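You operate a simulated robot arm through the tools that you are given. There is no shell and no other tool.

The job below is to be done with a simulated robot arm. You get a single attempt, and the scene is never put back.

JOB
Take the disc out of the tumbler and blow the dust off it in the air nest.
Fine: Open the air valve for it and shut it again; leave the lid open, and the time dial and the other discs as they are.

It is judged by the outcome, as a careful person would: the job done as asked, and still so three seconds after it is handed in. It fails if anything else is knocked over, pushed out of place, dropped, spilled or broken. Lids that push on must go on centred and level and be pressed home; caps that screw on are set level and turned clockwise until they are tight.

ROBOT AND FRAMES
A 6-joint arm with a fingered hand, fixed in place. Base frame: the origin is at the foot of the arm, x ahead of it, y to its left, z up; the work surface is at about z = 85. Lengths are in cm, angles in degrees, forces in N, time in s.
With the tool pointing down near the work surface it reaches from about 30 to 70 cm from the base axis. Its first joint turns from -166.0 to 166.0 degrees. Payload 4 kg.
The tool frame sits at the grasp point between the pads (the TCP): z along the fingers, y along the line on which they close. The tips reach 2.2 cm beyond it. The gripper opens to 11.2 cm. The gripper's body begins 6 cm behind the TCP. The gripper is a hand of 4 fingers: y runs from the thumb to the fingers, the wrist lies at [0, 0, -21.8] in the tool frame, and closing takes about 1.5 s.
Orientation is told as [roll, pitch, yaw] about the base's x, y, z axes, in that order, counted from this pose: with the fingers straight down and closing along the base's y, the tool's x points along the base's -x, its y along +y and its z along -z.

CONTROLS
- The arm moves only by the tool servo_tool. Its argument "rows" is one flat list of numbers, 7 for each row, row after row: the shift along the tool's x, y, z in cm, then the turn, a rotation vector about the tool's x, y, z in rad, then the closure, from 0 (fully open) to 1 (shut). In form: [x, y, z, ax, ay, az, gripper, x, y, z, ax, ay, az, gripper, ...]. A call has 1 to 20 rows; each row is the pose to reach, as a shift and turn from the pose commanded when the call began, along the tool's axes at that moment. Rows are played at 5 a second. More than 5 cm and 8.6 degrees between two rows, or a gripper value outside its range, and nothing of the call is played. A pose out of reach is approached as far as the arm can. The call stops where the force on the tool passes 40 N (or 10 N more than at its start, if that is more) or the arm is blocked; 0.2 s more then pass. Each finger travels about 4.5 cm/s and halts on what it meets, pressing with about 32 N; the grip force reading is that of the motor and also rises with nothing between the fingers. The clock runs only during rows and for 0.2 s after the last one: add rows that repeat a pose to give the fingers time. The reply holds the time, the measured pose of the TCP, the force on the tool along the base axes, the opening and the grip force, in the units named above and with some noise, with the torque about the TCP (base axes, N m) and any sound that the robot's microphone picked up, and new pictures: "pictures" is both (left out), scene, wrist or none.
- Cameras (640 x 400 px; columns grow to the right, rows downward): "scene" is fixed at [4.85, 64.89, 143.3]; the picture's right is [-0.71, -0.70, 0.00], its down [-0.43, 0.44, -0.79] and it looks along [0.55, -0.56, -0.62] (base axes); focal length 284 px, centre (320, 200). "wrist" rides on the gripper at [6.9, 0.4, -8.3] in the tool frame; the picture's right is [-0.06, 1.00, 0.00], its down [-0.77, -0.05, -0.64] and it looks along [-0.64, -0.04, 0.77] (tool axes); focal length 243 px, centre (320, 200). There is no depth. A picture from a camera that has moved, and an enlarged one, comes with that camera's place and axes in the base frame and with its lens.
- preshape(shape): the hand has 4 fingers and takes this shape, open, in about a second: jaw (thumb against the fingers, like two jaws); tri (thumb and two fingers); tip (a fingertip pinch); poke (one finger out to press); point (the index stretched); flat (the hand flat); cup (the hand cupped); fist (a fist). The gripper value then closes the fingers along that shape, each until it touches; the sizes above hold for jaw. It gives what a move gives, with no picture.
- close_up(camera, box): a new picture of the part [left, top, right, bottom] of that camera's present view, enlarged. The clock stands still meanwhile.
- finish_job(): hands the job in; it is judged then, once.

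Nothing tells you positions but the pictures and the camera data. Unless the task says otherwise, let go and move clear before handing in.

The tools are called after "Emit:" by a JSON object that holds its "fn" and its "kwargs". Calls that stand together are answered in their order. servo_tool: Moves the arm, as the interface text tells. Its arguments: {"type":"object","properties":{"rows":{"type":"array","items":{"type":"number"}},"pictures":{"type":"string","enum":["both","scene","wrist","none"]}},"required":["rows"]} The other tools are called the same way: preshape (shape) gives the hand a shape; close_up (camera, box) takes an enlarged picture of a part of a camera's view; finish_job () hands the job in.

At the start:

```text
t: 0.0
eef_pos: [38.53, 13.55, 122.08]
tool_rot: [0.0, 0.0, 0.0]
ft_force: [0.7, -0.7, -0.5]
moment: [-0.01, 0.01, 0.0]
opening: 11.18
grasp_force: 0.0
shape: jaw
```

scene: 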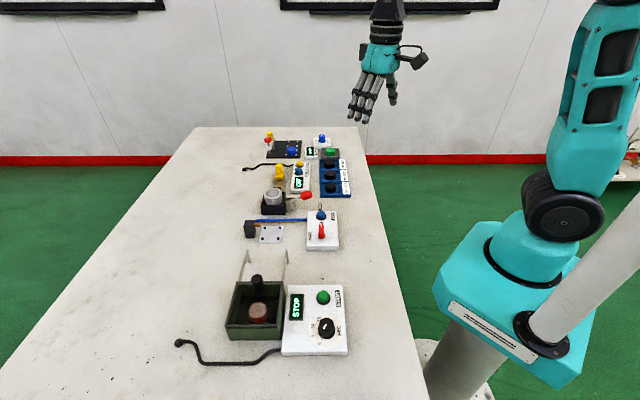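
wrist: 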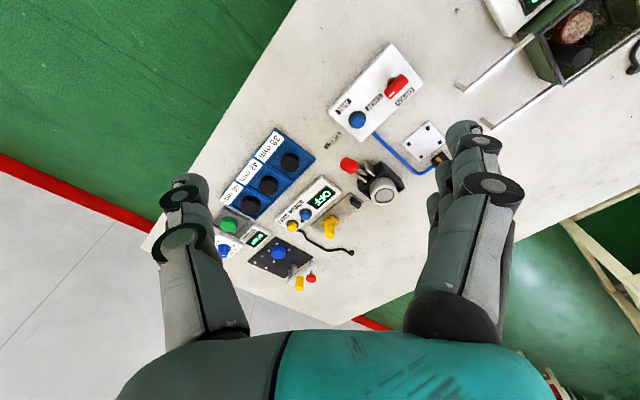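

I see a table with several devices: a green open box (the tumbler?) with a disc inside near the front, a white panel with a STOP display, a panel with a blue knob and red valve, and more stations further back. I'll take close-ups to identify them first.

Emit:
{"fn": "close_up", "kwargs": {"camera": "scene", "box": [160, 230, 380, 370]}}

Emit:
{"fn": "close_up", "kwargs": {"camera": "scene", "box": [220, 180, 380, 280]}}

Emit:
{"fn": "close_up", "kwargs": {"camera": "scene", "box": [230, 120, 370, 210]}}

Emit:
{"fn": "close_up", "kwargs": {"camera": "wrist", "box": [320, 30, 480, 220]}}

Emit:
{"fn": "close_up", "kwargs": {"camera": "wrist", "box": [440, 0, 640, 130]}}

Emit:
{"fn": "close_up", "kwargs": {"camera": "wrist", "box": [200, 120, 360, 300]}}

```text
2.86 times, centred on (270, 300) of scene
camera zoom: at [4.85, 64.89, 143.3], right [-0.71, -0.7, 0.0], down [-0.43, 0.44, -0.79], along [0.55, -0.56, -0.62], focal length 810 px, centre (463, -86)
```

zoom: 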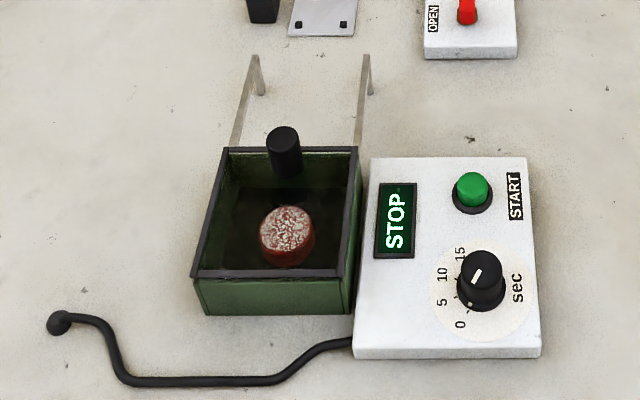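

```text
4.00 times, centred on (300, 230) of scene
camera zoom: at [4.85, 64.89, 143.3], right [-0.71, -0.7, 0.0], down [-0.43, 0.44, -0.79], along [0.55, -0.56, -0.62], focal length 1134 px, centre (400, 80)
```

zoom: 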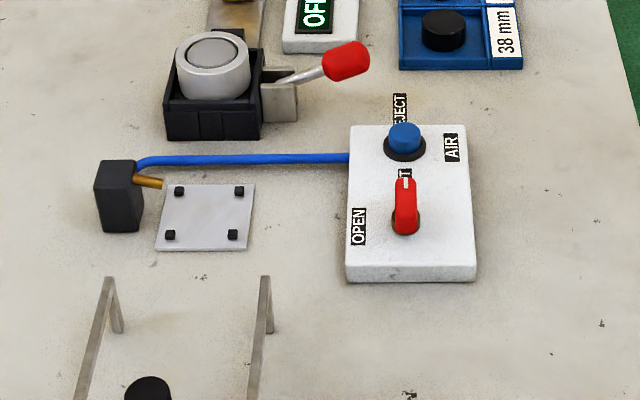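

```text
4.44 times, centred on (300, 165) of scene
camera zoom: at [4.85, 64.89, 143.3], right [-0.71, -0.7, 0.0], down [-0.43, 0.44, -0.79], along [0.55, -0.56, -0.62], focal length 1260 px, centre (409, 356)
```

zoom: 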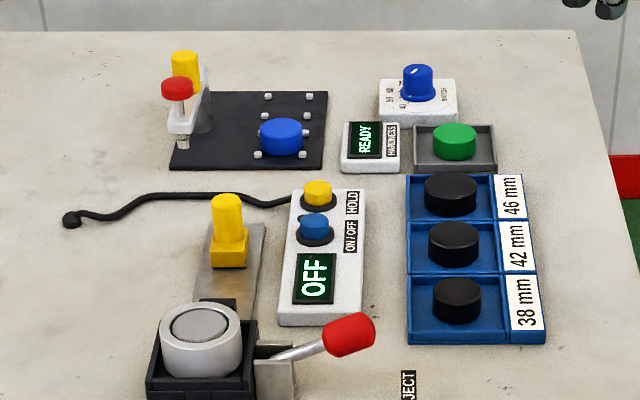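

```text
2.11 times, centred on (400, 125) of wrist
camera zoom: at [31.64, 14.08, 130.46], right [0.06, 1.0, 0.0], down [0.77, -0.05, 0.64], along [0.64, -0.04, -0.77], focal length 511 px, centre (152, 358)
```

zoom: 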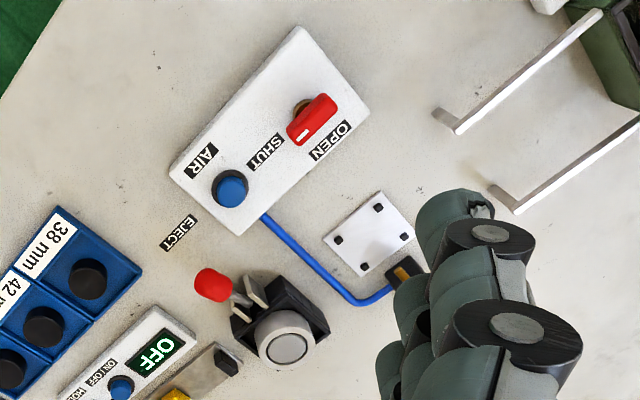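

```text
3.08 times, centred on (540, 65) of wrist
camera zoom: at [31.64, 14.08, 130.46], right [0.06, 1.0, 0.0], down [0.77, -0.05, 0.64], along [0.64, -0.04, -0.77], focal length 746 px, centre (-357, 615)
```

zoom: 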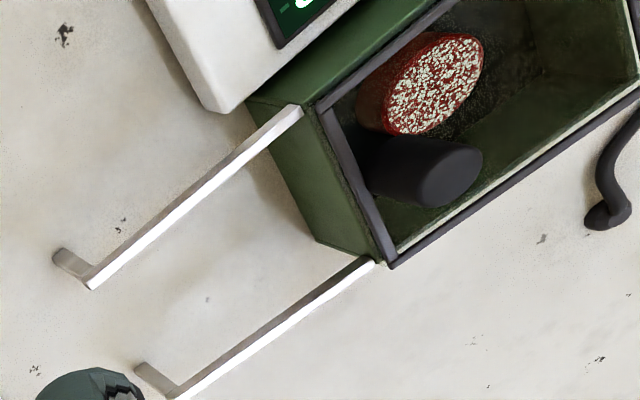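

```text
2.22 times, centred on (280, 210) of wrist
camera zoom: at [31.64, 14.08, 130.46], right [0.06, 1.0, 0.0], down [0.77, -0.05, 0.64], along [0.64, -0.04, -0.77], focal length 539 px, centre (409, 178)
```

zoom: 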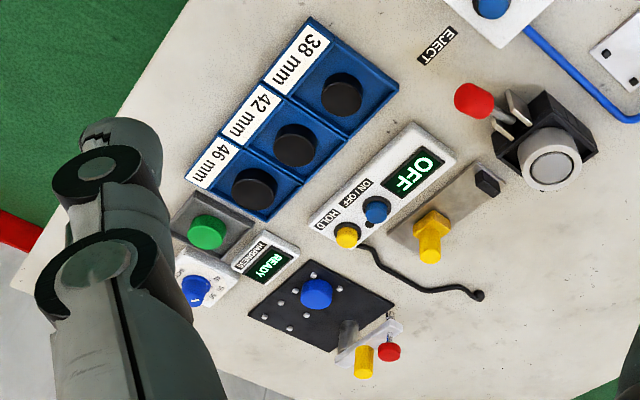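

The tumbler appears to be the green box, centred near (37.4, 50.5), with its rim at about z = 90, the disc in the middle and a black knob at the back edge. The air nest is the pegged plate near (55, 33), and its red valve near (43.6, 25) points to SHUT. Next I'll look closely at the hand, the valve and the lid.

Emit:
{"fn": "close_up", "kwargs": {"camera": "scene", "box": [320, 0, 448, 130]}}

Emit:
{"fn": "close_up", "kwargs": {"camera": "scene", "box": [300, 195, 348, 255]}}

Emit:
{"fn": "close_up", "kwargs": {"camera": "scene", "box": [220, 240, 300, 345]}}

Emit:
{"fn": "close_up", "kwargs": {"camera": "scene", "box": [238, 212, 296, 248]}}

Emit:
{"fn": "close_up", "kwargs": {"camera": "wrist", "box": [380, 60, 440, 110]}}

Emit:
{"fn": "close_up", "kwargs": {"camera": "wrist", "box": [330, 40, 430, 140]}}

```text
3.08 times, centred on (384, 65) of scene
camera zoom: at [4.85, 64.89, 143.3], right [-0.71, -0.7, 0.0], down [-0.43, 0.44, -0.79], along [0.55, -0.56, -0.62], focal length 872 px, centre (123, 615)
```

zoom: 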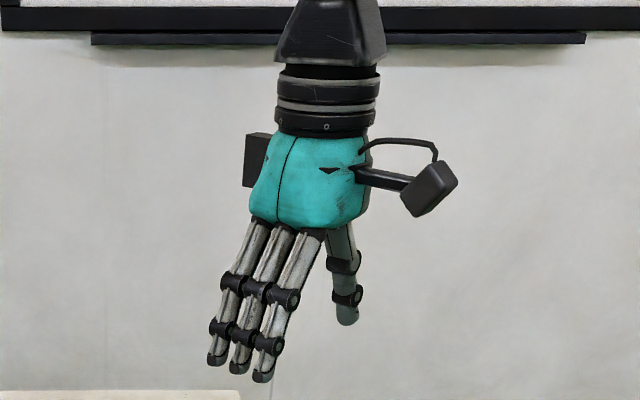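

```text
6.67 times, centred on (324, 225) of scene
camera zoom: at [4.85, 64.89, 143.3], right [-0.71, -0.7, 0.0], down [-0.43, 0.44, -0.79], along [0.55, -0.56, -0.62], focal length 1890 px, centre (293, 33)
```

zoom: 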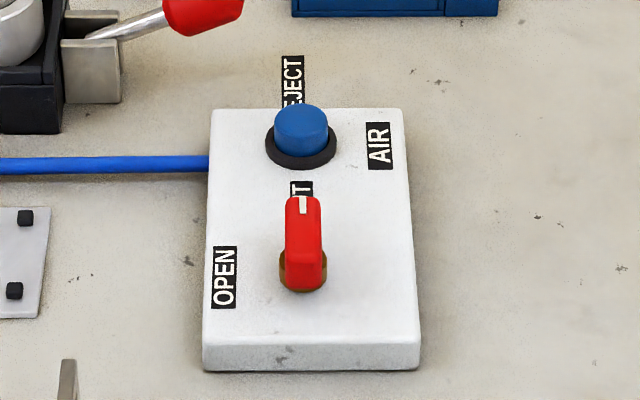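

```text
3.81 times, centred on (260, 292) of scene
camera zoom: at [4.85, 64.89, 143.3], right [-0.71, -0.7, 0.0], down [-0.43, 0.44, -0.79], along [0.55, -0.56, -0.62], focal length 1080 px, centre (549, -152)
```

zoom: 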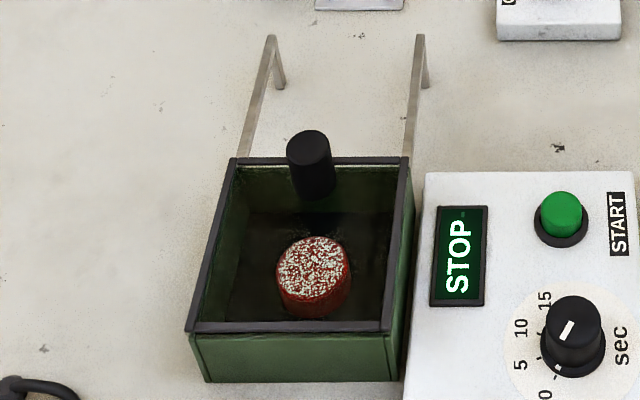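

```text
11.03 times, centred on (267, 230) of scene
camera zoom: at [4.85, 64.89, 143.3], right [-0.71, -0.7, 0.0], down [-0.43, 0.44, -0.79], along [0.55, -0.56, -0.62], focal length 3128 px, centre (905, -131)
```

zoom: 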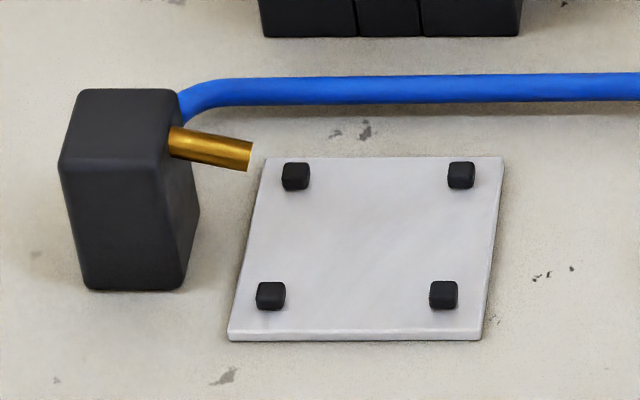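

```text
8.00 times, centred on (410, 85) of wrist
camera zoom: at [31.64, 14.08, 130.46], right [0.06, 1.0, 0.0], down [0.77, -0.05, 0.64], along [0.64, -0.04, -0.77], focal length 1941 px, centre (-400, 1120)
```

zoom: 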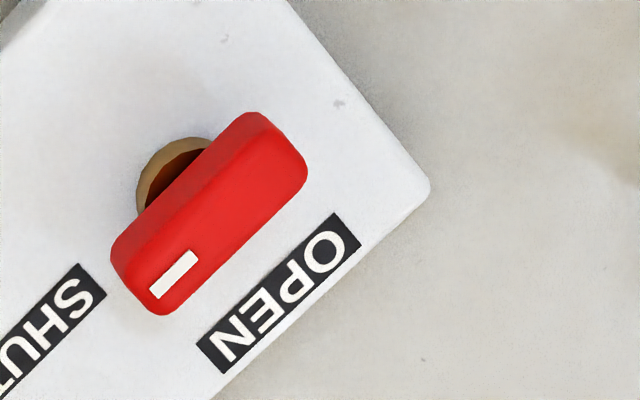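

```text
4.00 times, centred on (380, 90) of wrist
camera zoom: at [31.64, 14.08, 130.46], right [0.06, 1.0, 0.0], down [0.77, -0.05, 0.64], along [0.64, -0.04, -0.77], focal length 970 px, centre (80, 640)
```

zoom: 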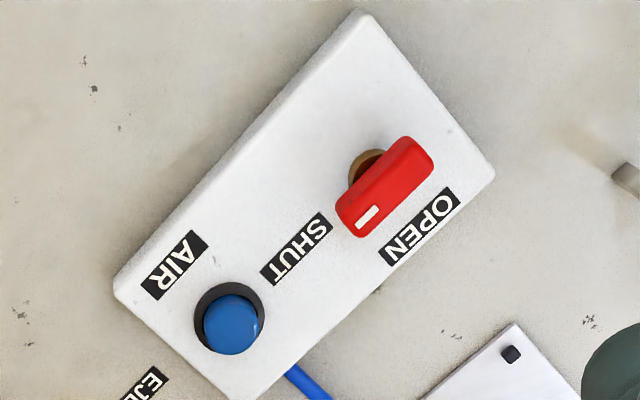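

The lever is a red bar knob, now pointing at SHUT, and OPEN is a 90° counter-clockwise turn as seen from above. The nest centre is about (54.9, 33.6), and its pegs form a 4.3 cm square. I'll look at the hand's pinch shapes before going near anything.

Emit:
{"fn": "preshape", "kwargs": {"shape": "tip"}}

Emit:
{"fn": "close_up", "kwargs": {"camera": "scene", "box": [320, 0, 448, 130]}}

Emit:
{"fn": "close_up", "kwargs": {"camera": "wrist", "box": [0, 0, 640, 400]}}

Emit:
{"fn": "preshape", "kwargs": {"shape": "tri"}}

Emit:
{"fn": "close_up", "kwargs": {"camera": "scene", "box": [320, 0, 448, 130]}}

Emit:
{"fn": "close_up", "kwargs": {"camera": "wrist", "box": [0, 0, 640, 400]}}

```text
t: 0.9
eef_pos: [38.56, 13.62, 122.03]
tool_rot: [-0.1, 0.0, 0.0]
ft_force: [-0.9, 0.6, -1.1]
moment: [0.02, 0.01, 0.0]
opening: 11.2
grasp_force: 0.1
shape: tip
```

```text
3.08 times, centred on (384, 65) of scene
camera zoom: at [4.85, 64.89, 143.3], right [-0.71, -0.7, 0.0], down [-0.43, 0.44, -0.79], along [0.55, -0.56, -0.62], focal length 872 px, centre (123, 615)
```

zoom: 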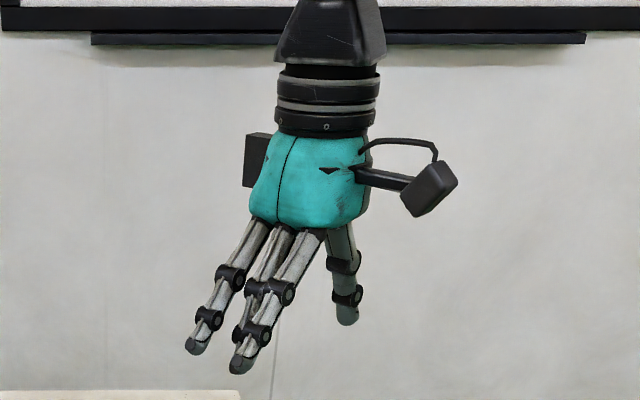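

```text
1.00 times, centred on (320, 200) of wrist (not enlarged: the box is as wide or as high as the picture)
camera zoom: at [31.64, 14.08, 130.46], right [0.06, 1.0, 0.0], down [0.77, -0.05, 0.64], along [0.64, -0.04, -0.77], focal length 243 px, centre (320, 200)
```

zoom: 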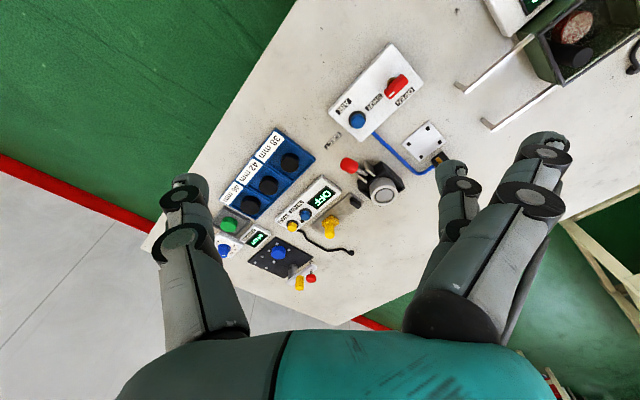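

```text
t: 1.8
eef_pos: [38.53, 13.66, 122.04]
tool_rot: [-0.1, -0.1, 0.0]
ft_force: [-0.9, 0.4, 0.0]
moment: [0.01, 0.03, 0.01]
opening: 11.2
grasp_force: 0.1
shape: tri
```

```text
3.08 times, centred on (384, 65) of scene
camera zoom: at [4.85, 64.89, 143.3], right [-0.71, -0.7, 0.0], down [-0.43, 0.44, -0.79], along [0.55, -0.56, -0.62], focal length 872 px, centre (123, 615)
```

zoom: 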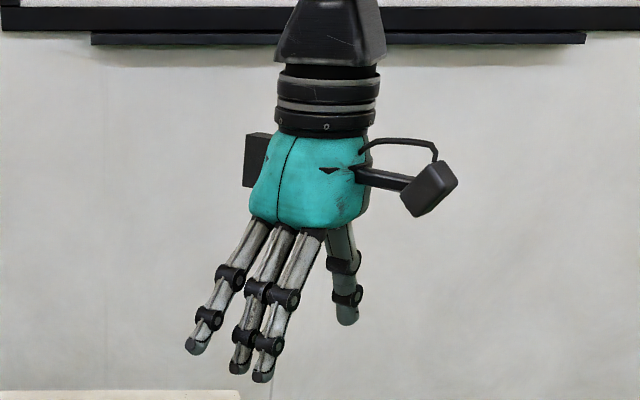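

```text
1.00 times, centred on (320, 200) of wrist (not enlarged: the box is as wide or as high as the picture)
camera zoom: at [31.64, 14.08, 130.46], right [0.06, 1.0, 0.0], down [0.77, -0.05, 0.64], along [0.64, -0.04, -0.77], focal length 243 px, centre (320, 200)
```

zoom: 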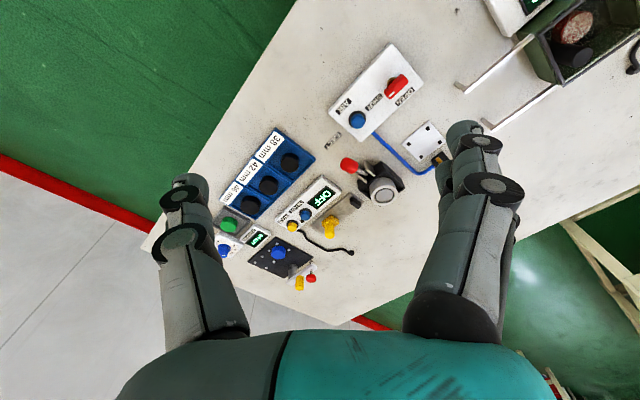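

Tip and tri splay the idle fingers outward, so jaw suits the box better. I'll go back to jaw and move above the tumbler, turned −45° to line up with it, to inspect the lid and disc.

Emit:
{"fn": "preshape", "kwargs": {"shape": "jaw"}}

Emit:
{"fn": "servo_tool", "kwargs": {"rows": [0.11, 3.69, 1.6, 0, 0, 0.0785, 0, 0.22, 7.38, 3.2, 0, 0, 0.157, 0, 0.33, 11.07, 4.8, 0, 0, 0.2356, 0, 0.44, 14.76, 6.4, 0, 0, 0.314, 0, 0.55, 18.45, 8.0, 0, 0, 0.3927, 0, 0.66, 22.14, 9.6, 0, 0, 0.471, 0, 0.77, 25.83, 11.2, 0, 0, 0.5498, 0, 0.88, 29.52, 12.8, 0, 0, 0.628, 0, 0.99, 33.21, 14.4, 0, 0, 0.7069, 0, 1.1, 36.9, 16, 0, 0, 0.785, 0, 1.1, 36.9, 16, 0, 0, 0.785, 0, 1.1, 36.9, 16, 0, 0, 0.785, 0], "pictures": "both"}}

```text
t: 2.7
eef_pos: [38.46, 13.63, 122.09]
tool_rot: [0.0, 0.0, 0.0]
ft_force: [-0.6, 0.3, 0.2]
moment: [-0.02, 0.01, 0.02]
opening: 11.21
grasp_force: 0.1
shape: jaw
```

```text
t: 5.3
eef_pos: [37.5, 50.48, 106.05]
tool_rot: [0.0, 0.0, -45.1]
ft_force: [0.3, 0.2, -0.8]
moment: [0.01, -0.03, -0.01]
opening: 11.18
grasp_force: 0.0
shape: jaw
camera wrist: at [32.9, 55.77, 114.37], right [0.75, 0.66, 0.0], down [0.51, -0.58, 0.64], along [0.42, -0.48, -0.77], focal length 243 px, centre (320, 200)
```

scene: 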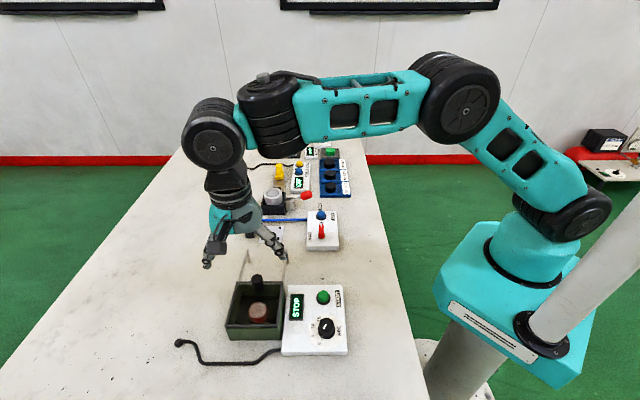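
wrist: 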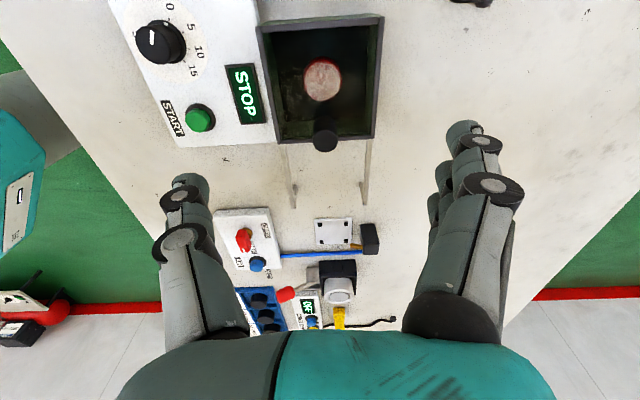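

Emit:
{"fn": "close_up", "kwargs": {"camera": "wrist", "box": [240, 0, 400, 220]}}

Emit:
{"fn": "close_up", "kwargs": {"camera": "wrist", "box": [260, 100, 390, 181]}}

Emit:
{"fn": "close_up", "kwargs": {"camera": "scene", "box": [150, 180, 300, 340]}}

```text
1.82 times, centred on (320, 110) of wrist
camera zoom: at [32.9, 55.77, 114.37], right [0.75, 0.66, 0.0], down [0.51, -0.58, 0.64], along [0.42, -0.48, -0.77], focal length 441 px, centre (320, 364)
```

zoom: 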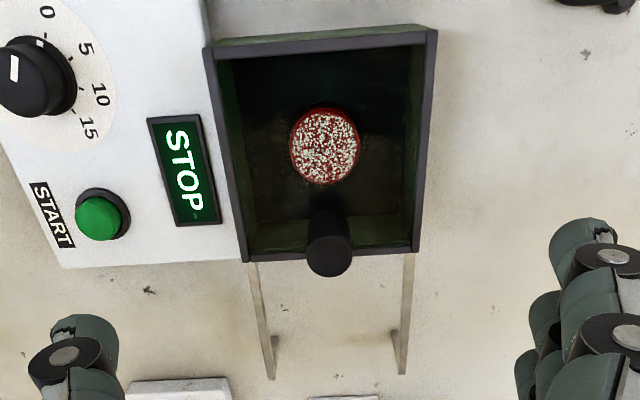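

```text
4.92 times, centred on (325, 140) of wrist
camera zoom: at [32.9, 55.77, 114.37], right [0.75, 0.66, 0.0], down [0.51, -0.58, 0.64], along [0.42, -0.48, -0.77], focal length 1194 px, centre (295, 493)
```

zoom: 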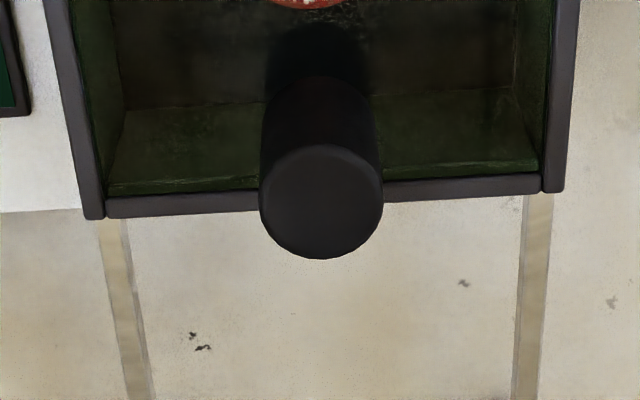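

```text
2.50 times, centred on (225, 260) of scene
camera zoom: at [4.85, 64.89, 143.3], right [-0.71, -0.7, 0.0], down [-0.43, 0.44, -0.79], along [0.55, -0.56, -0.62], focal length 709 px, centre (558, 50)
```

zoom: 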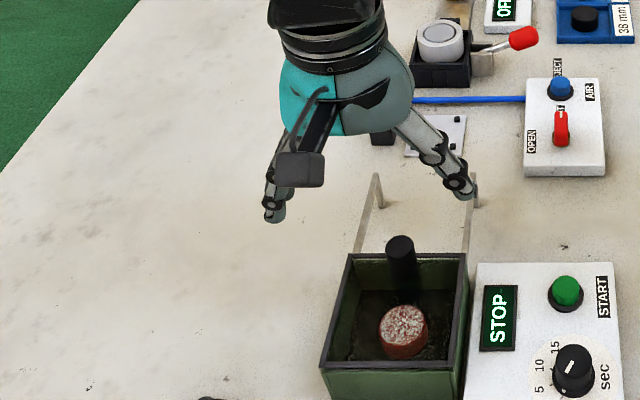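

I can see the disc in the tumbler, and the black knob stands at rim level at the rear, so a clear sliding lid may sit there. Before going in I'll move forward and lower so the wrist camera shows where the lid's edge is.

Emit:
{"fn": "servo_tool", "kwargs": {"rows": [2.5, 0.3, 3, 0, 0, 0, 0, 5, 0.3, 6, 0, 0, 0, 0, 7, 0.3, 8, 0, 0, 0, 0, 7, 0.3, 8, 0, 0, 0, 0], "pictures": "both"}}

Emit:
{"fn": "close_up", "kwargs": {"camera": "wrist", "box": [200, 60, 440, 300]}}

Emit:
{"fn": "close_up", "kwargs": {"camera": "wrist", "box": [250, 150, 400, 260]}}

Emit:
{"fn": "close_up", "kwargs": {"camera": "scene", "box": [150, 180, 320, 340]}}

```text
t: 6.3
eef_pos: [32.65, 55.48, 98.22]
tool_rot: [0.0, 0.0, -45.0]
ft_force: [-0.2, -0.2, -0.6]
moment: [-0.03, 0.02, 0.0]
opening: 11.19
grasp_force: 0.0
shape: jaw
camera wrist: at [28.05, 60.81, 106.37], right [0.75, 0.66, 0.0], down [0.51, -0.58, 0.64], along [0.42, -0.48, -0.77], focal length 243 px, centre (320, 200)
```

scene: 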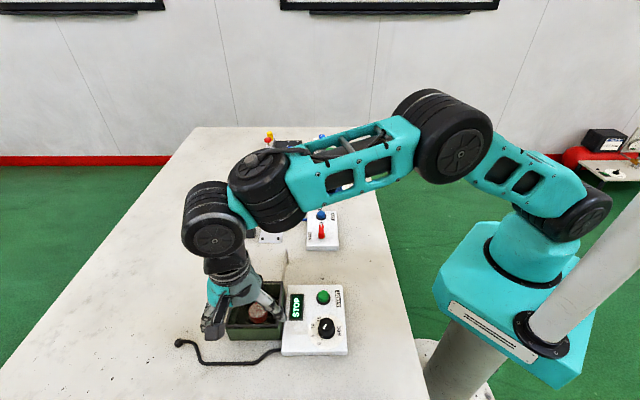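
wrist: 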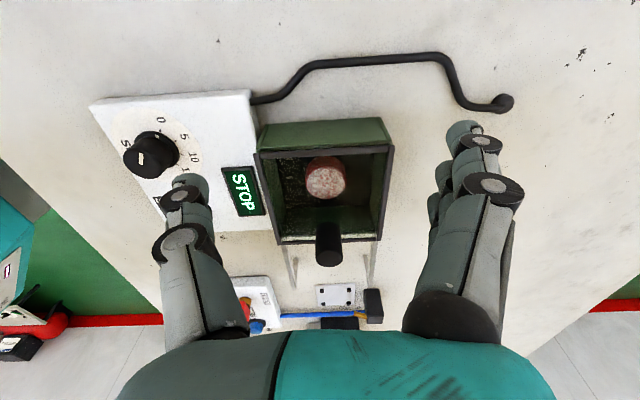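

```text
1.67 times, centred on (320, 180) of wrist
camera zoom: at [28.05, 60.81, 106.37], right [0.75, 0.66, 0.0], down [0.51, -0.58, 0.64], along [0.42, -0.48, -0.77], focal length 404 px, centre (320, 233)
```

zoom: 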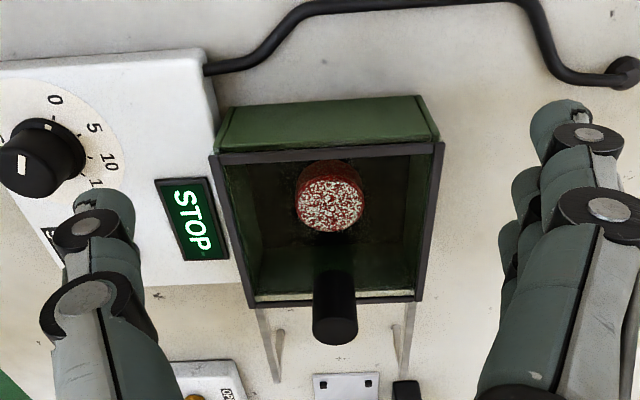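

```text
3.64 times, centred on (325, 205) of wrist
camera zoom: at [28.05, 60.81, 106.37], right [0.75, 0.66, 0.0], down [0.51, -0.58, 0.64], along [0.42, -0.48, -0.77], focal length 882 px, centre (302, 182)
```

zoom: 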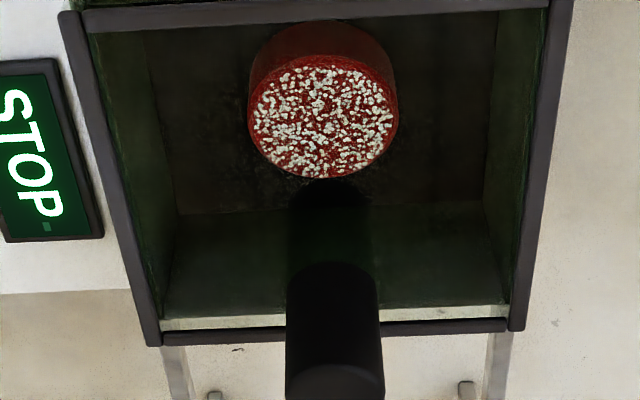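

```text
2.50 times, centred on (235, 260) of scene
camera zoom: at [4.85, 64.89, 143.3], right [-0.71, -0.7, 0.0], down [-0.43, 0.44, -0.79], along [0.55, -0.56, -0.62], focal length 709 px, centre (532, 50)
```

zoom: 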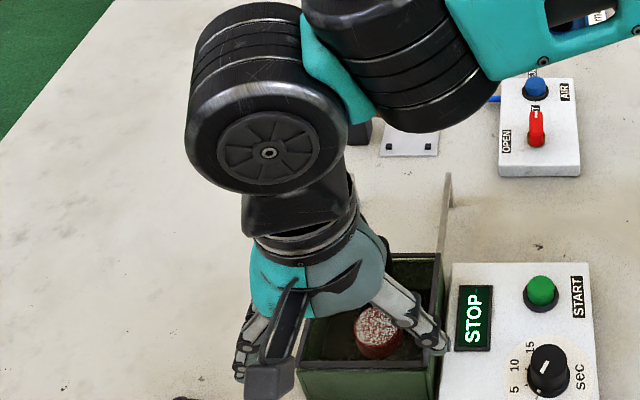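

The disc is at about (37.25, 51.1) with its top near z = 87.5. The lid is a nearly invisible slide running back from the knob, so I'll keep the fingers forward of it. I'll part-close the fingers in free air to see their real shape.

Emit:
{"fn": "servo_tool", "kwargs": {"rows": [0, 0, 0, 0, 0, 0, 0.53, 0, 0, 0, 0, 0, 0, 0.53, 0, 0, 0, 0, 0, 0, 0.53, 0, 0, 0, 0, 0, 0, 0.53, 0, 0, 0, 0, 0, 0, 0.53, 0, 0, 0, 0, 0, 0, 0.53, 0, 0, 0, 0, 0, 0, 0.53], "pictures": "both"}}

Emit:
{"fn": "close_up", "kwargs": {"camera": "scene", "box": [170, 240, 310, 350]}}

Emit:
{"fn": "close_up", "kwargs": {"camera": "wrist", "box": [200, 80, 440, 300]}}

```text
t: 7.9
eef_pos: [32.63, 55.58, 98.03]
tool_rot: [0.1, 0.0, -45.0]
ft_force: [0.5, -0.8, 0.3]
moment: [0.01, 0.03, 0.0]
opening: 5.35
grasp_force: 0.0
shape: jaw
camera wrist: at [28.07, 60.79, 106.38], right [0.75, 0.66, 0.0], down [0.51, -0.58, 0.64], along [0.42, -0.48, -0.77], focal length 243 px, centre (320, 200)
```

scene: 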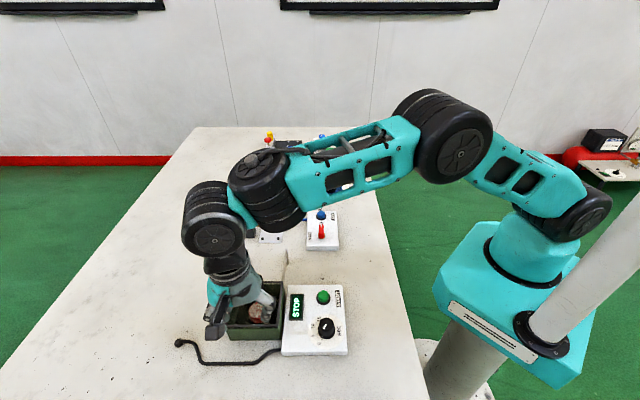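
wrist: 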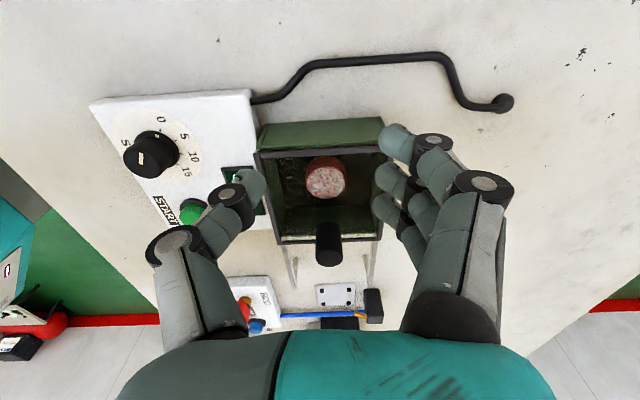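

```text
3.64 times, centred on (240, 295) of scene
camera zoom: at [4.85, 64.89, 143.3], right [-0.71, -0.7, 0.0], down [-0.43, 0.44, -0.79], along [0.55, -0.56, -0.62], focal length 1031 px, centre (611, -146)
```

zoom: 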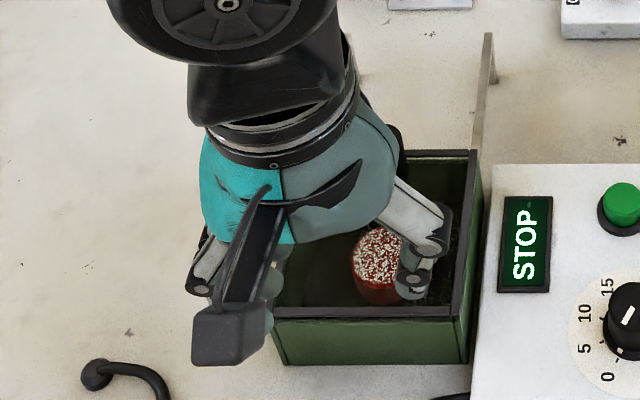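

```text
1.82 times, centred on (320, 190) of wrist
camera zoom: at [28.07, 60.79, 106.38], right [0.75, 0.66, 0.0], down [0.51, -0.58, 0.64], along [0.42, -0.48, -0.77], focal length 441 px, centre (320, 218)
```

zoom: 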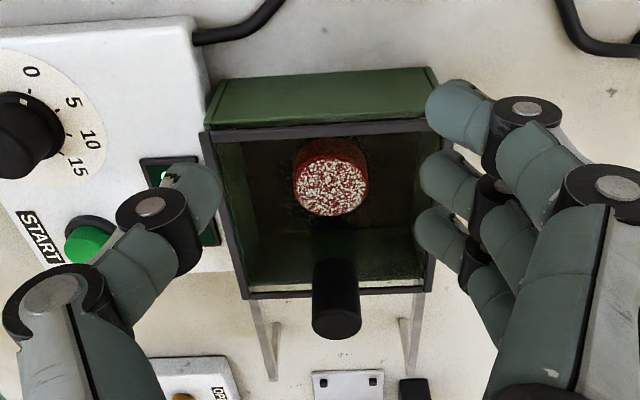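

When part-closed, the jaw's knuckles bulge out to about 5 cm either side, which is tight for this box. I'll rise and see how the other shapes look when part-closed.

Emit:
{"fn": "servo_tool", "kwargs": {"rows": [0, 0, -4, 0, 0, 0, 0.3, 0, 0, -8, 0, 0, 0, 0, 0, 0, -10, 0, 0, 0, 0], "pictures": "none"}}

Emit:
{"fn": "preshape", "kwargs": {"shape": "tip"}}

Emit:
{"fn": "servo_tool", "kwargs": {"rows": [0, 0, 0, 0, 0, 0, 0.55, 0, 0, 0, 0, 0, 0, 0.55, 0, 0, 0, 0, 0, 0, 0.55, 0, 0, 0, 0, 0, 0, 0.55, 0, 0, 0, 0, 0, 0, 0.55, 0, 0, 0, 0, 0, 0, 0.55, 0, 0, 0, 0, 0, 0, 0.55], "pictures": "wrist"}}

Emit:
{"fn": "close_up", "kwargs": {"camera": "scene", "box": [150, 180, 310, 320]}}

Emit:
{"fn": "close_up", "kwargs": {"camera": "wrist", "box": [120, 80, 560, 340]}}

```text
t: 8.7
eef_pos: [32.6, 55.6, 108.07]
tool_rot: [0.0, 0.1, -45.0]
ft_force: [-1.4, -0.3, -1.1]
moment: [0.01, 0.0, 0.03]
opening: 11.19
grasp_force: 0.0
shape: jaw
```

```text
t: 9.6
eef_pos: [32.54, 55.52, 108.11]
tool_rot: [0.0, -0.1, -45.1]
ft_force: [1.1, -0.7, 1.2]
moment: [-0.04, 0.01, -0.02]
opening: 11.18
grasp_force: 0.0
shape: tip
```

```text
t: 11.2
eef_pos: [32.64, 55.5, 107.92]
tool_rot: [-0.1, 0.0, -45.1]
ft_force: [-0.2, 0.7, 0.4]
moment: [-0.01, 0.0, 0.0]
opening: 5.13
grasp_force: 0.1
shape: tip
camera wrist: at [28.06, 60.77, 116.4], right [0.75, 0.66, 0.0], down [0.51, -0.58, 0.64], along [0.42, -0.48, -0.77], focal length 243 px, centre (320, 200)
```

wrist: 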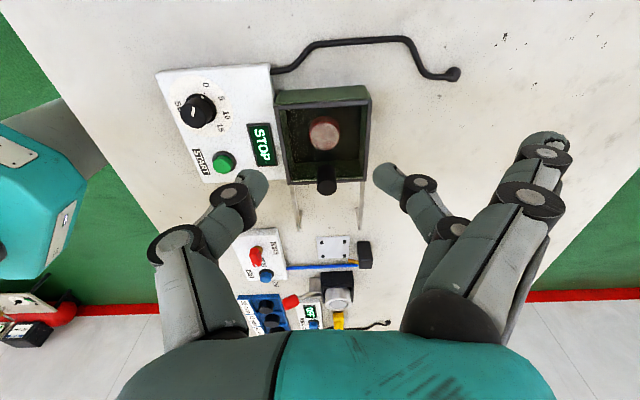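

```text
2.86 times, centred on (230, 250) of scene
camera zoom: at [4.85, 64.89, 143.3], right [-0.71, -0.7, 0.0], down [-0.43, 0.44, -0.79], along [0.55, -0.56, -0.62], focal length 810 px, centre (577, 57)
```

zoom: 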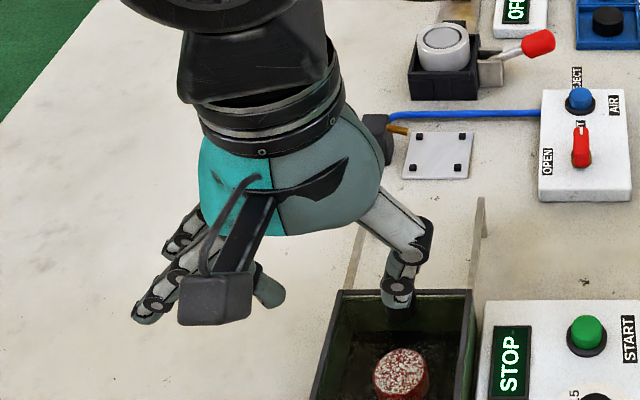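

```text
1.45 times, centred on (340, 210) of wrist
camera zoom: at [28.06, 60.77, 116.4], right [0.75, 0.66, 0.0], down [0.51, -0.58, 0.64], along [0.42, -0.48, -0.77], focal length 353 px, centre (291, 186)
```

zoom: 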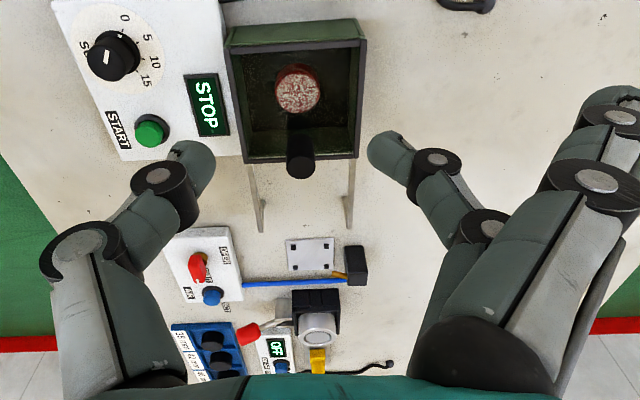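

Tip keeps the same curl and leaves the outer fingers splayed. I'll check the cup shape too, and also how jaw looks at a smaller opening.

Emit:
{"fn": "preshape", "kwargs": {"shape": "cup"}}

Emit:
{"fn": "close_up", "kwargs": {"camera": "wrist", "box": [0, 0, 640, 400]}}

Emit:
{"fn": "preshape", "kwargs": {"shape": "jaw"}}

Emit:
{"fn": "servo_tool", "kwargs": {"rows": [0, 0, 0, 0, 0, 0, 0.6, 0, 0, 0, 0, 0, 0, 0.6, 0, 0, 0, 0, 0, 0, 0.6, 0, 0, 0, 0, 0, 0, 0.6, 0, 0, 0, 0, 0, 0, 0.6, 0, 0, 0, 0, 0, 0, 0.6, 0, 0, 0, 0, 0, 0, 0.6], "pictures": "none"}}

Emit:
{"fn": "close_up", "kwargs": {"camera": "wrist", "box": [120, 80, 560, 340]}}

Emit:
{"fn": "close_up", "kwargs": {"camera": "scene", "box": [150, 180, 310, 320]}}

```text
t: 12.1
eef_pos: [32.7, 55.51, 107.99]
tool_rot: [0.0, 0.0, -45.0]
ft_force: [0.5, 1.0, 0.6]
moment: [-0.02, 0.0, 0.04]
opening: 6.0
grasp_force: 0.0
shape: cup
```

```text
1.00 times, centred on (320, 200) of wrist (not enlarged: the box is as wide or as high as the picture)
camera zoom: at [28.06, 60.77, 116.4], right [0.75, 0.66, 0.0], down [0.51, -0.58, 0.64], along [0.42, -0.48, -0.77], focal length 243 px, centre (320, 200)
```

zoom: 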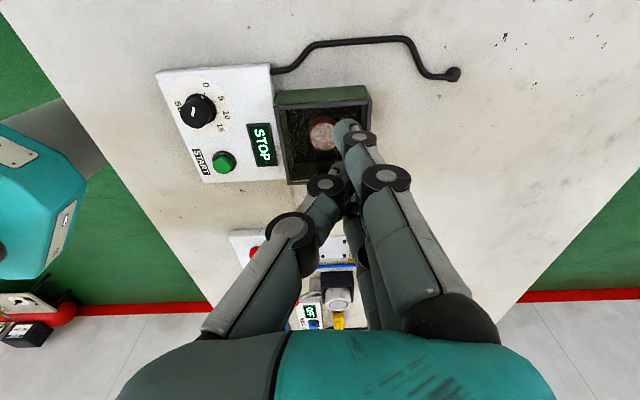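

```text
t: 13.0
eef_pos: [32.65, 55.47, 108.15]
tool_rot: [0.0, 0.1, -45.1]
ft_force: [-0.9, 0.7, 0.0]
moment: [0.0, 0.01, 0.01]
opening: 11.22
grasp_force: 0.1
shape: jaw
```

```text
t: 14.6
eef_pos: [32.8, 55.63, 108.06]
tool_rot: [0.1, 0.0, -45.1]
ft_force: [0.6, -0.5, -0.3]
moment: [0.02, 0.01, 0.0]
opening: 4.56
grasp_force: 0.1
shape: jaw
```

```text
1.45 times, centred on (340, 210) of wrist
camera zoom: at [28.06, 60.77, 116.4], right [0.75, 0.66, 0.0], down [0.51, -0.58, 0.64], along [0.42, -0.48, -0.77], focal length 353 px, centre (291, 186)
```

zoom: 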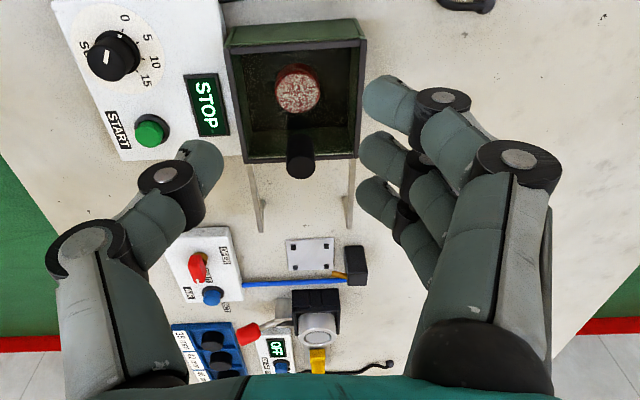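

```text
2.86 times, centred on (230, 250) of scene
camera zoom: at [4.85, 64.89, 143.3], right [-0.71, -0.7, 0.0], down [-0.43, 0.44, -0.79], along [0.55, -0.56, -0.62], focal length 810 px, centre (577, 57)
```

zoom: 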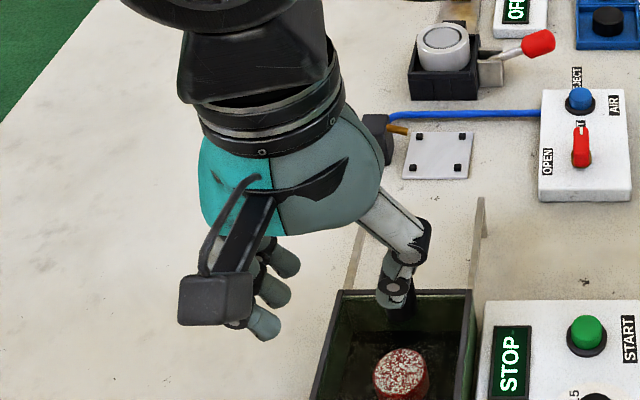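

Only the tri shape keeps the rear finger away from the lid, since that finger splays out beyond the box, and cup doesn't open wide enough. I'll use tri at about 4.5 cm opening, lean the palm 10° toward the front to clear the knob, hover with the tips just above the rim, and check the fit.

Emit:
{"fn": "preshape", "kwargs": {"shape": "tri"}}

Emit:
{"fn": "servo_tool", "kwargs": {"rows": [-1.28, -0.02, 2.9, -0.014, -0.035, 0, 0.3, -2.55, -0.04, 5.8, -0.028, -0.07, 0, 0.605, -3.83, -0.06, 8.7, -0.042, -0.105, 0, 0.605, -5.1, -0.08, 11.6, -0.056, -0.14, 0, 0.605, -6.38, -0.1, 14.0, -0.07, -0.1745, 0, 0.605, -6.38, -0.1, 14.0, -0.07, -0.1745, 0, 0.605, -6.38, -0.1, 14.0, -0.07, -0.1745, 0, 0.605, -6.38, -0.1, 14.0, -0.07, -0.1745, 0, 0.605], "pictures": "both"}}

Emit:
{"fn": "close_up", "kwargs": {"camera": "wrist", "box": [200, 80, 440, 300]}}

Emit:
{"fn": "close_up", "kwargs": {"camera": "scene", "box": [180, 230, 310, 350]}}

```text
t: 15.5
eef_pos: [32.67, 55.48, 107.96]
tool_rot: [0.0, 0.0, -45.0]
ft_force: [0.8, 0.1, 0.5]
moment: [0.0, -0.02, -0.04]
opening: 11.19
grasp_force: 0.0
shape: tri
```

```text
t: 17.3
eef_pos: [37.07, 51.2, 94.05]
tool_rot: [4.1, -10.0, -45.2]
ft_force: [0.3, -0.4, 0.0]
moment: [0.05, 0.01, 0.0]
opening: 4.5
grasp_force: 0.1
shape: tri
camera wrist: at [31.25, 56.92, 101.17], right [0.74, 0.66, 0.08], down [0.39, -0.52, 0.76], along [0.55, -0.53, -0.64], focal length 243 px, centre (320, 200)
```

scene: 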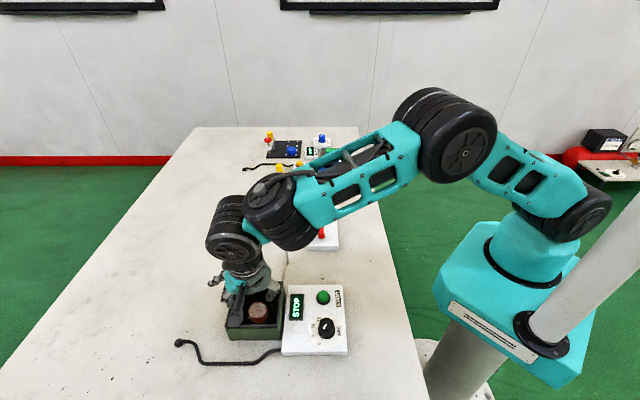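
wrist: 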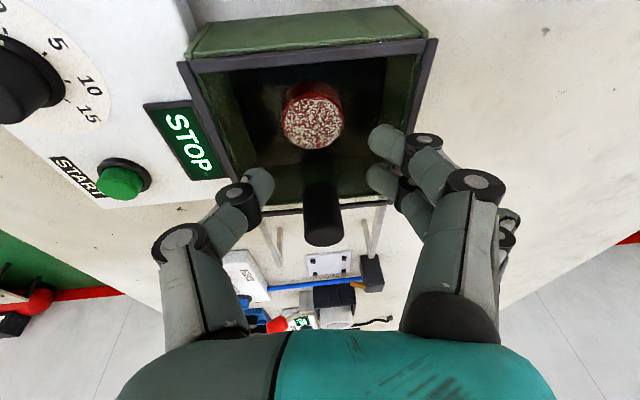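

```text
1.82 times, centred on (320, 190) of wrist
camera zoom: at [31.25, 56.92, 101.17], right [0.74, 0.66, 0.08], down [0.39, -0.52, 0.76], along [0.55, -0.53, -0.64], focal length 441 px, centre (320, 218)
```

zoom: 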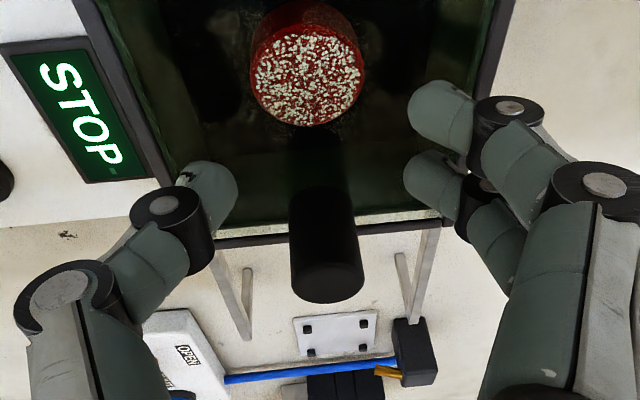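

```text
3.33 times, centred on (245, 290) of scene
camera zoom: at [4.85, 64.89, 143.3], right [-0.71, -0.7, 0.0], down [-0.43, 0.44, -0.79], along [0.55, -0.56, -0.62], focal length 945 px, centre (570, -100)
```

zoom: 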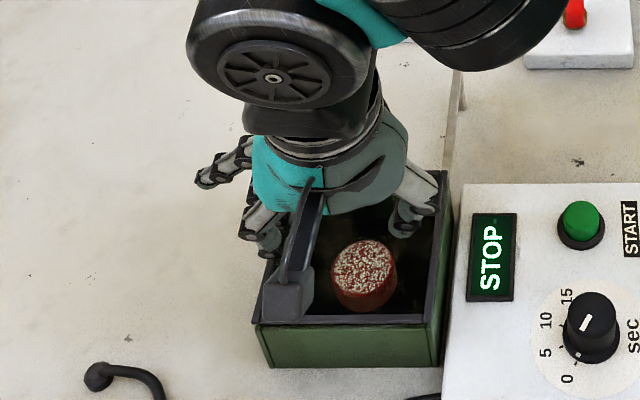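

The tips straddle the disc well. I'll go straight down about 3 cm with a 0.1 cm shift right, to the level where the knuckles pass the rim, and look again.

Emit:
{"fn": "servo_tool", "kwargs": {"rows": [0.14, -0.08, 0.77, 0, 0, 0, 0.605, 0.27, -0.16, 1.55, 0, 0, 0, 0.605, 0.41, -0.24, 2.3, 0, 0, 0, 0.605, 0.54, -0.32, 3.05, 0, 0, 0, 0.605, 0.54, -0.32, 3.05, 0, 0, 0, 0.605], "pictures": "both"}}

Emit:
{"fn": "close_up", "kwargs": {"camera": "wrist", "box": [200, 60, 440, 280]}}

Emit:
{"fn": "close_up", "kwargs": {"camera": "scene", "box": [200, 240, 310, 350]}}

```text
t: 18.1
eef_pos: [37.28, 51.15, 92.81]
tool_rot: [4.8, -9.8, -45.8]
ft_force: [-0.9, -2.2, 17.2]
moment: [-0.45, 0.4, 0.03]
opening: 4.16
grasp_force: 0.1
shape: tri
stopped in row 3: the force on the tool passed its limit at 48 N (the readings are from after the stop); the commanded pose is now the measured one
camera wrist: at [31.39, 56.97, 99.86], right [0.74, 0.66, 0.09], down [0.38, -0.53, 0.76], along [0.55, -0.53, -0.65], focal length 243 px, centre (320, 200)
```

scene: 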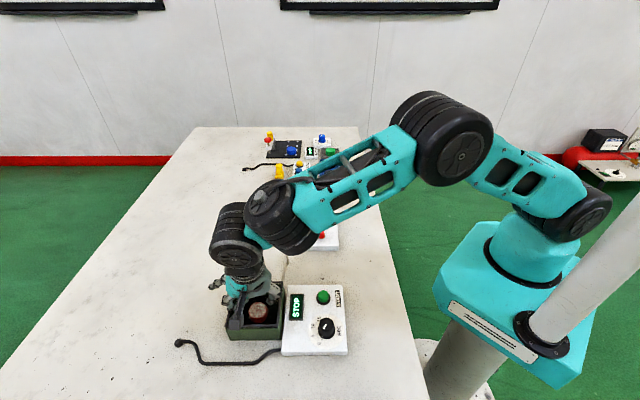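
wrist: 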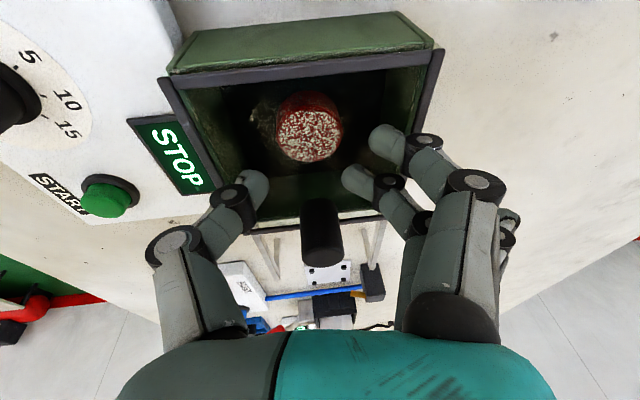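

```text
1.82 times, centred on (320, 170) of wrist
camera zoom: at [31.39, 56.97, 99.86], right [0.74, 0.66, 0.09], down [0.38, -0.53, 0.76], along [0.55, -0.53, -0.65], focal length 441 px, centre (320, 254)
```

zoom: 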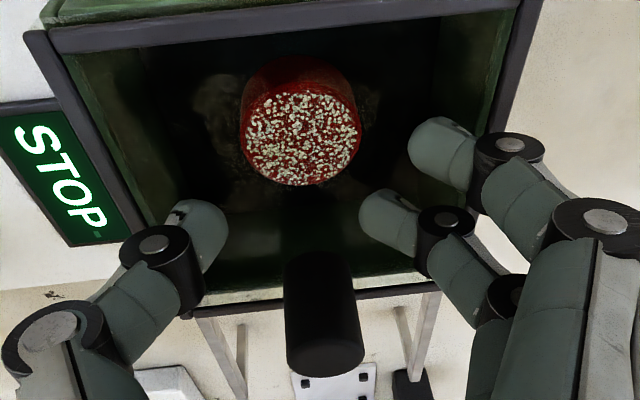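

```text
3.64 times, centred on (255, 295) of scene
camera zoom: at [4.85, 64.89, 143.3], right [-0.71, -0.7, 0.0], down [-0.43, 0.44, -0.79], along [0.55, -0.56, -0.62], focal length 1031 px, centre (556, -146)
```

zoom: 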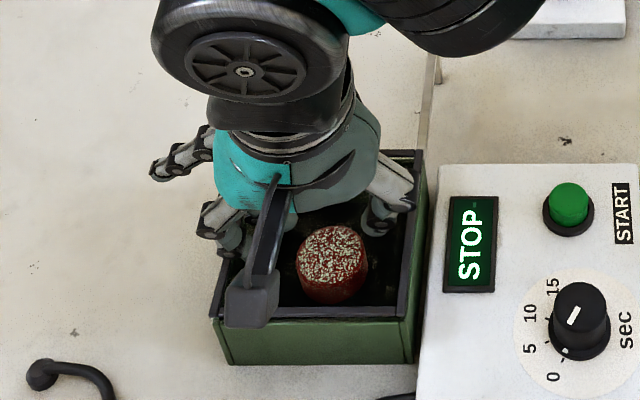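

I hit something at about tip height z ≈ 90.6. The middle finger and thumb were pushed while the front finger was not, which suggests a clear lid plate I can't see. I'll back off straight up and inspect closely.

Emit:
{"fn": "servo_tool", "kwargs": {"rows": [-0.17, 0.07, -1.0, 0, 0, 0, 0.605, -0.35, 0.14, -2.0, 0, 0, 0, 0.605, -0.35, 0.14, -2.0, 0, 0, 0, 0.605], "pictures": "wrist"}}

Emit:
{"fn": "close_up", "kwargs": {"camera": "wrist", "box": [180, 0, 300, 200]}}

Emit:
{"fn": "close_up", "kwargs": {"camera": "wrist", "box": [300, 100, 400, 240]}}

Emit:
{"fn": "close_up", "kwargs": {"camera": "scene", "box": [255, 270, 300, 340]}}

```text
t: 18.9
eef_pos: [37.28, 51.09, 94.58]
tool_rot: [4.7, -9.8, -45.6]
ft_force: [-0.2, -1.5, 0.5]
moment: [0.0, 0.01, -0.01]
opening: 0.38
grasp_force: 31.8
shape: tri
camera wrist: at [31.38, 56.96, 101.67], right [0.74, 0.66, 0.09], down [0.38, -0.53, 0.76], along [0.55, -0.53, -0.65], focal length 243 px, centre (320, 200)
```

wrist: 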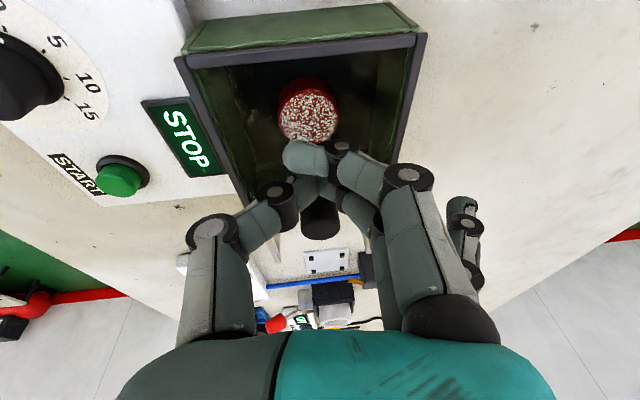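

```text
2.00 times, centred on (240, 100) of wrist
camera zoom: at [31.38, 56.96, 101.67], right [0.74, 0.66, 0.09], down [0.38, -0.53, 0.76], along [0.55, -0.53, -0.65], focal length 485 px, centre (480, 400)
```

zoom: 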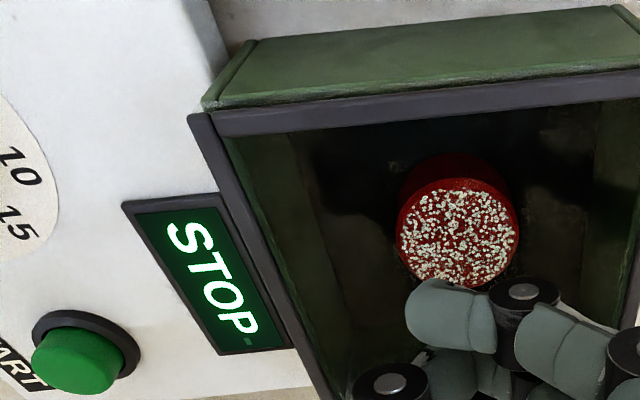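

```text
2.86 times, centred on (350, 170) of wrist
camera zoom: at [31.38, 56.96, 101.67], right [0.74, 0.66, 0.09], down [0.38, -0.53, 0.76], along [0.55, -0.53, -0.65], focal length 693 px, centre (234, 286)
```

zoom: 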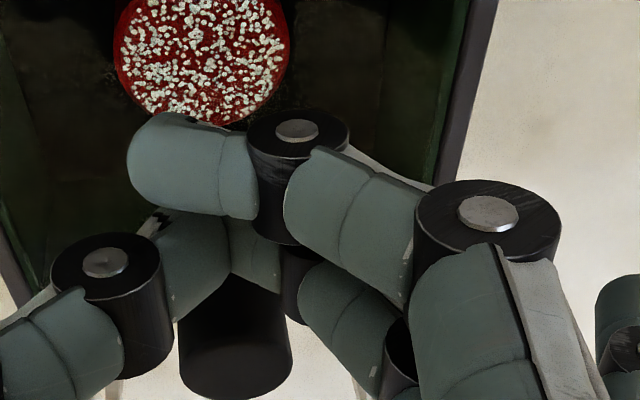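

```text
5.71 times, centred on (278, 305) of scene
camera zoom: at [4.85, 64.89, 143.3], right [-0.71, -0.7, 0.0], down [-0.43, 0.44, -0.79], along [0.55, -0.56, -0.62], focal length 1620 px, centre (563, -400)
```

zoom: 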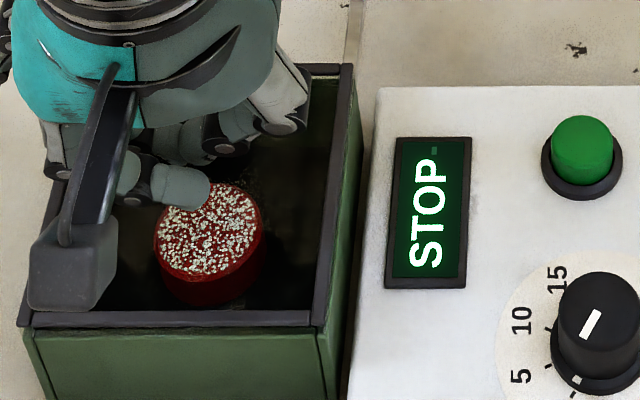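

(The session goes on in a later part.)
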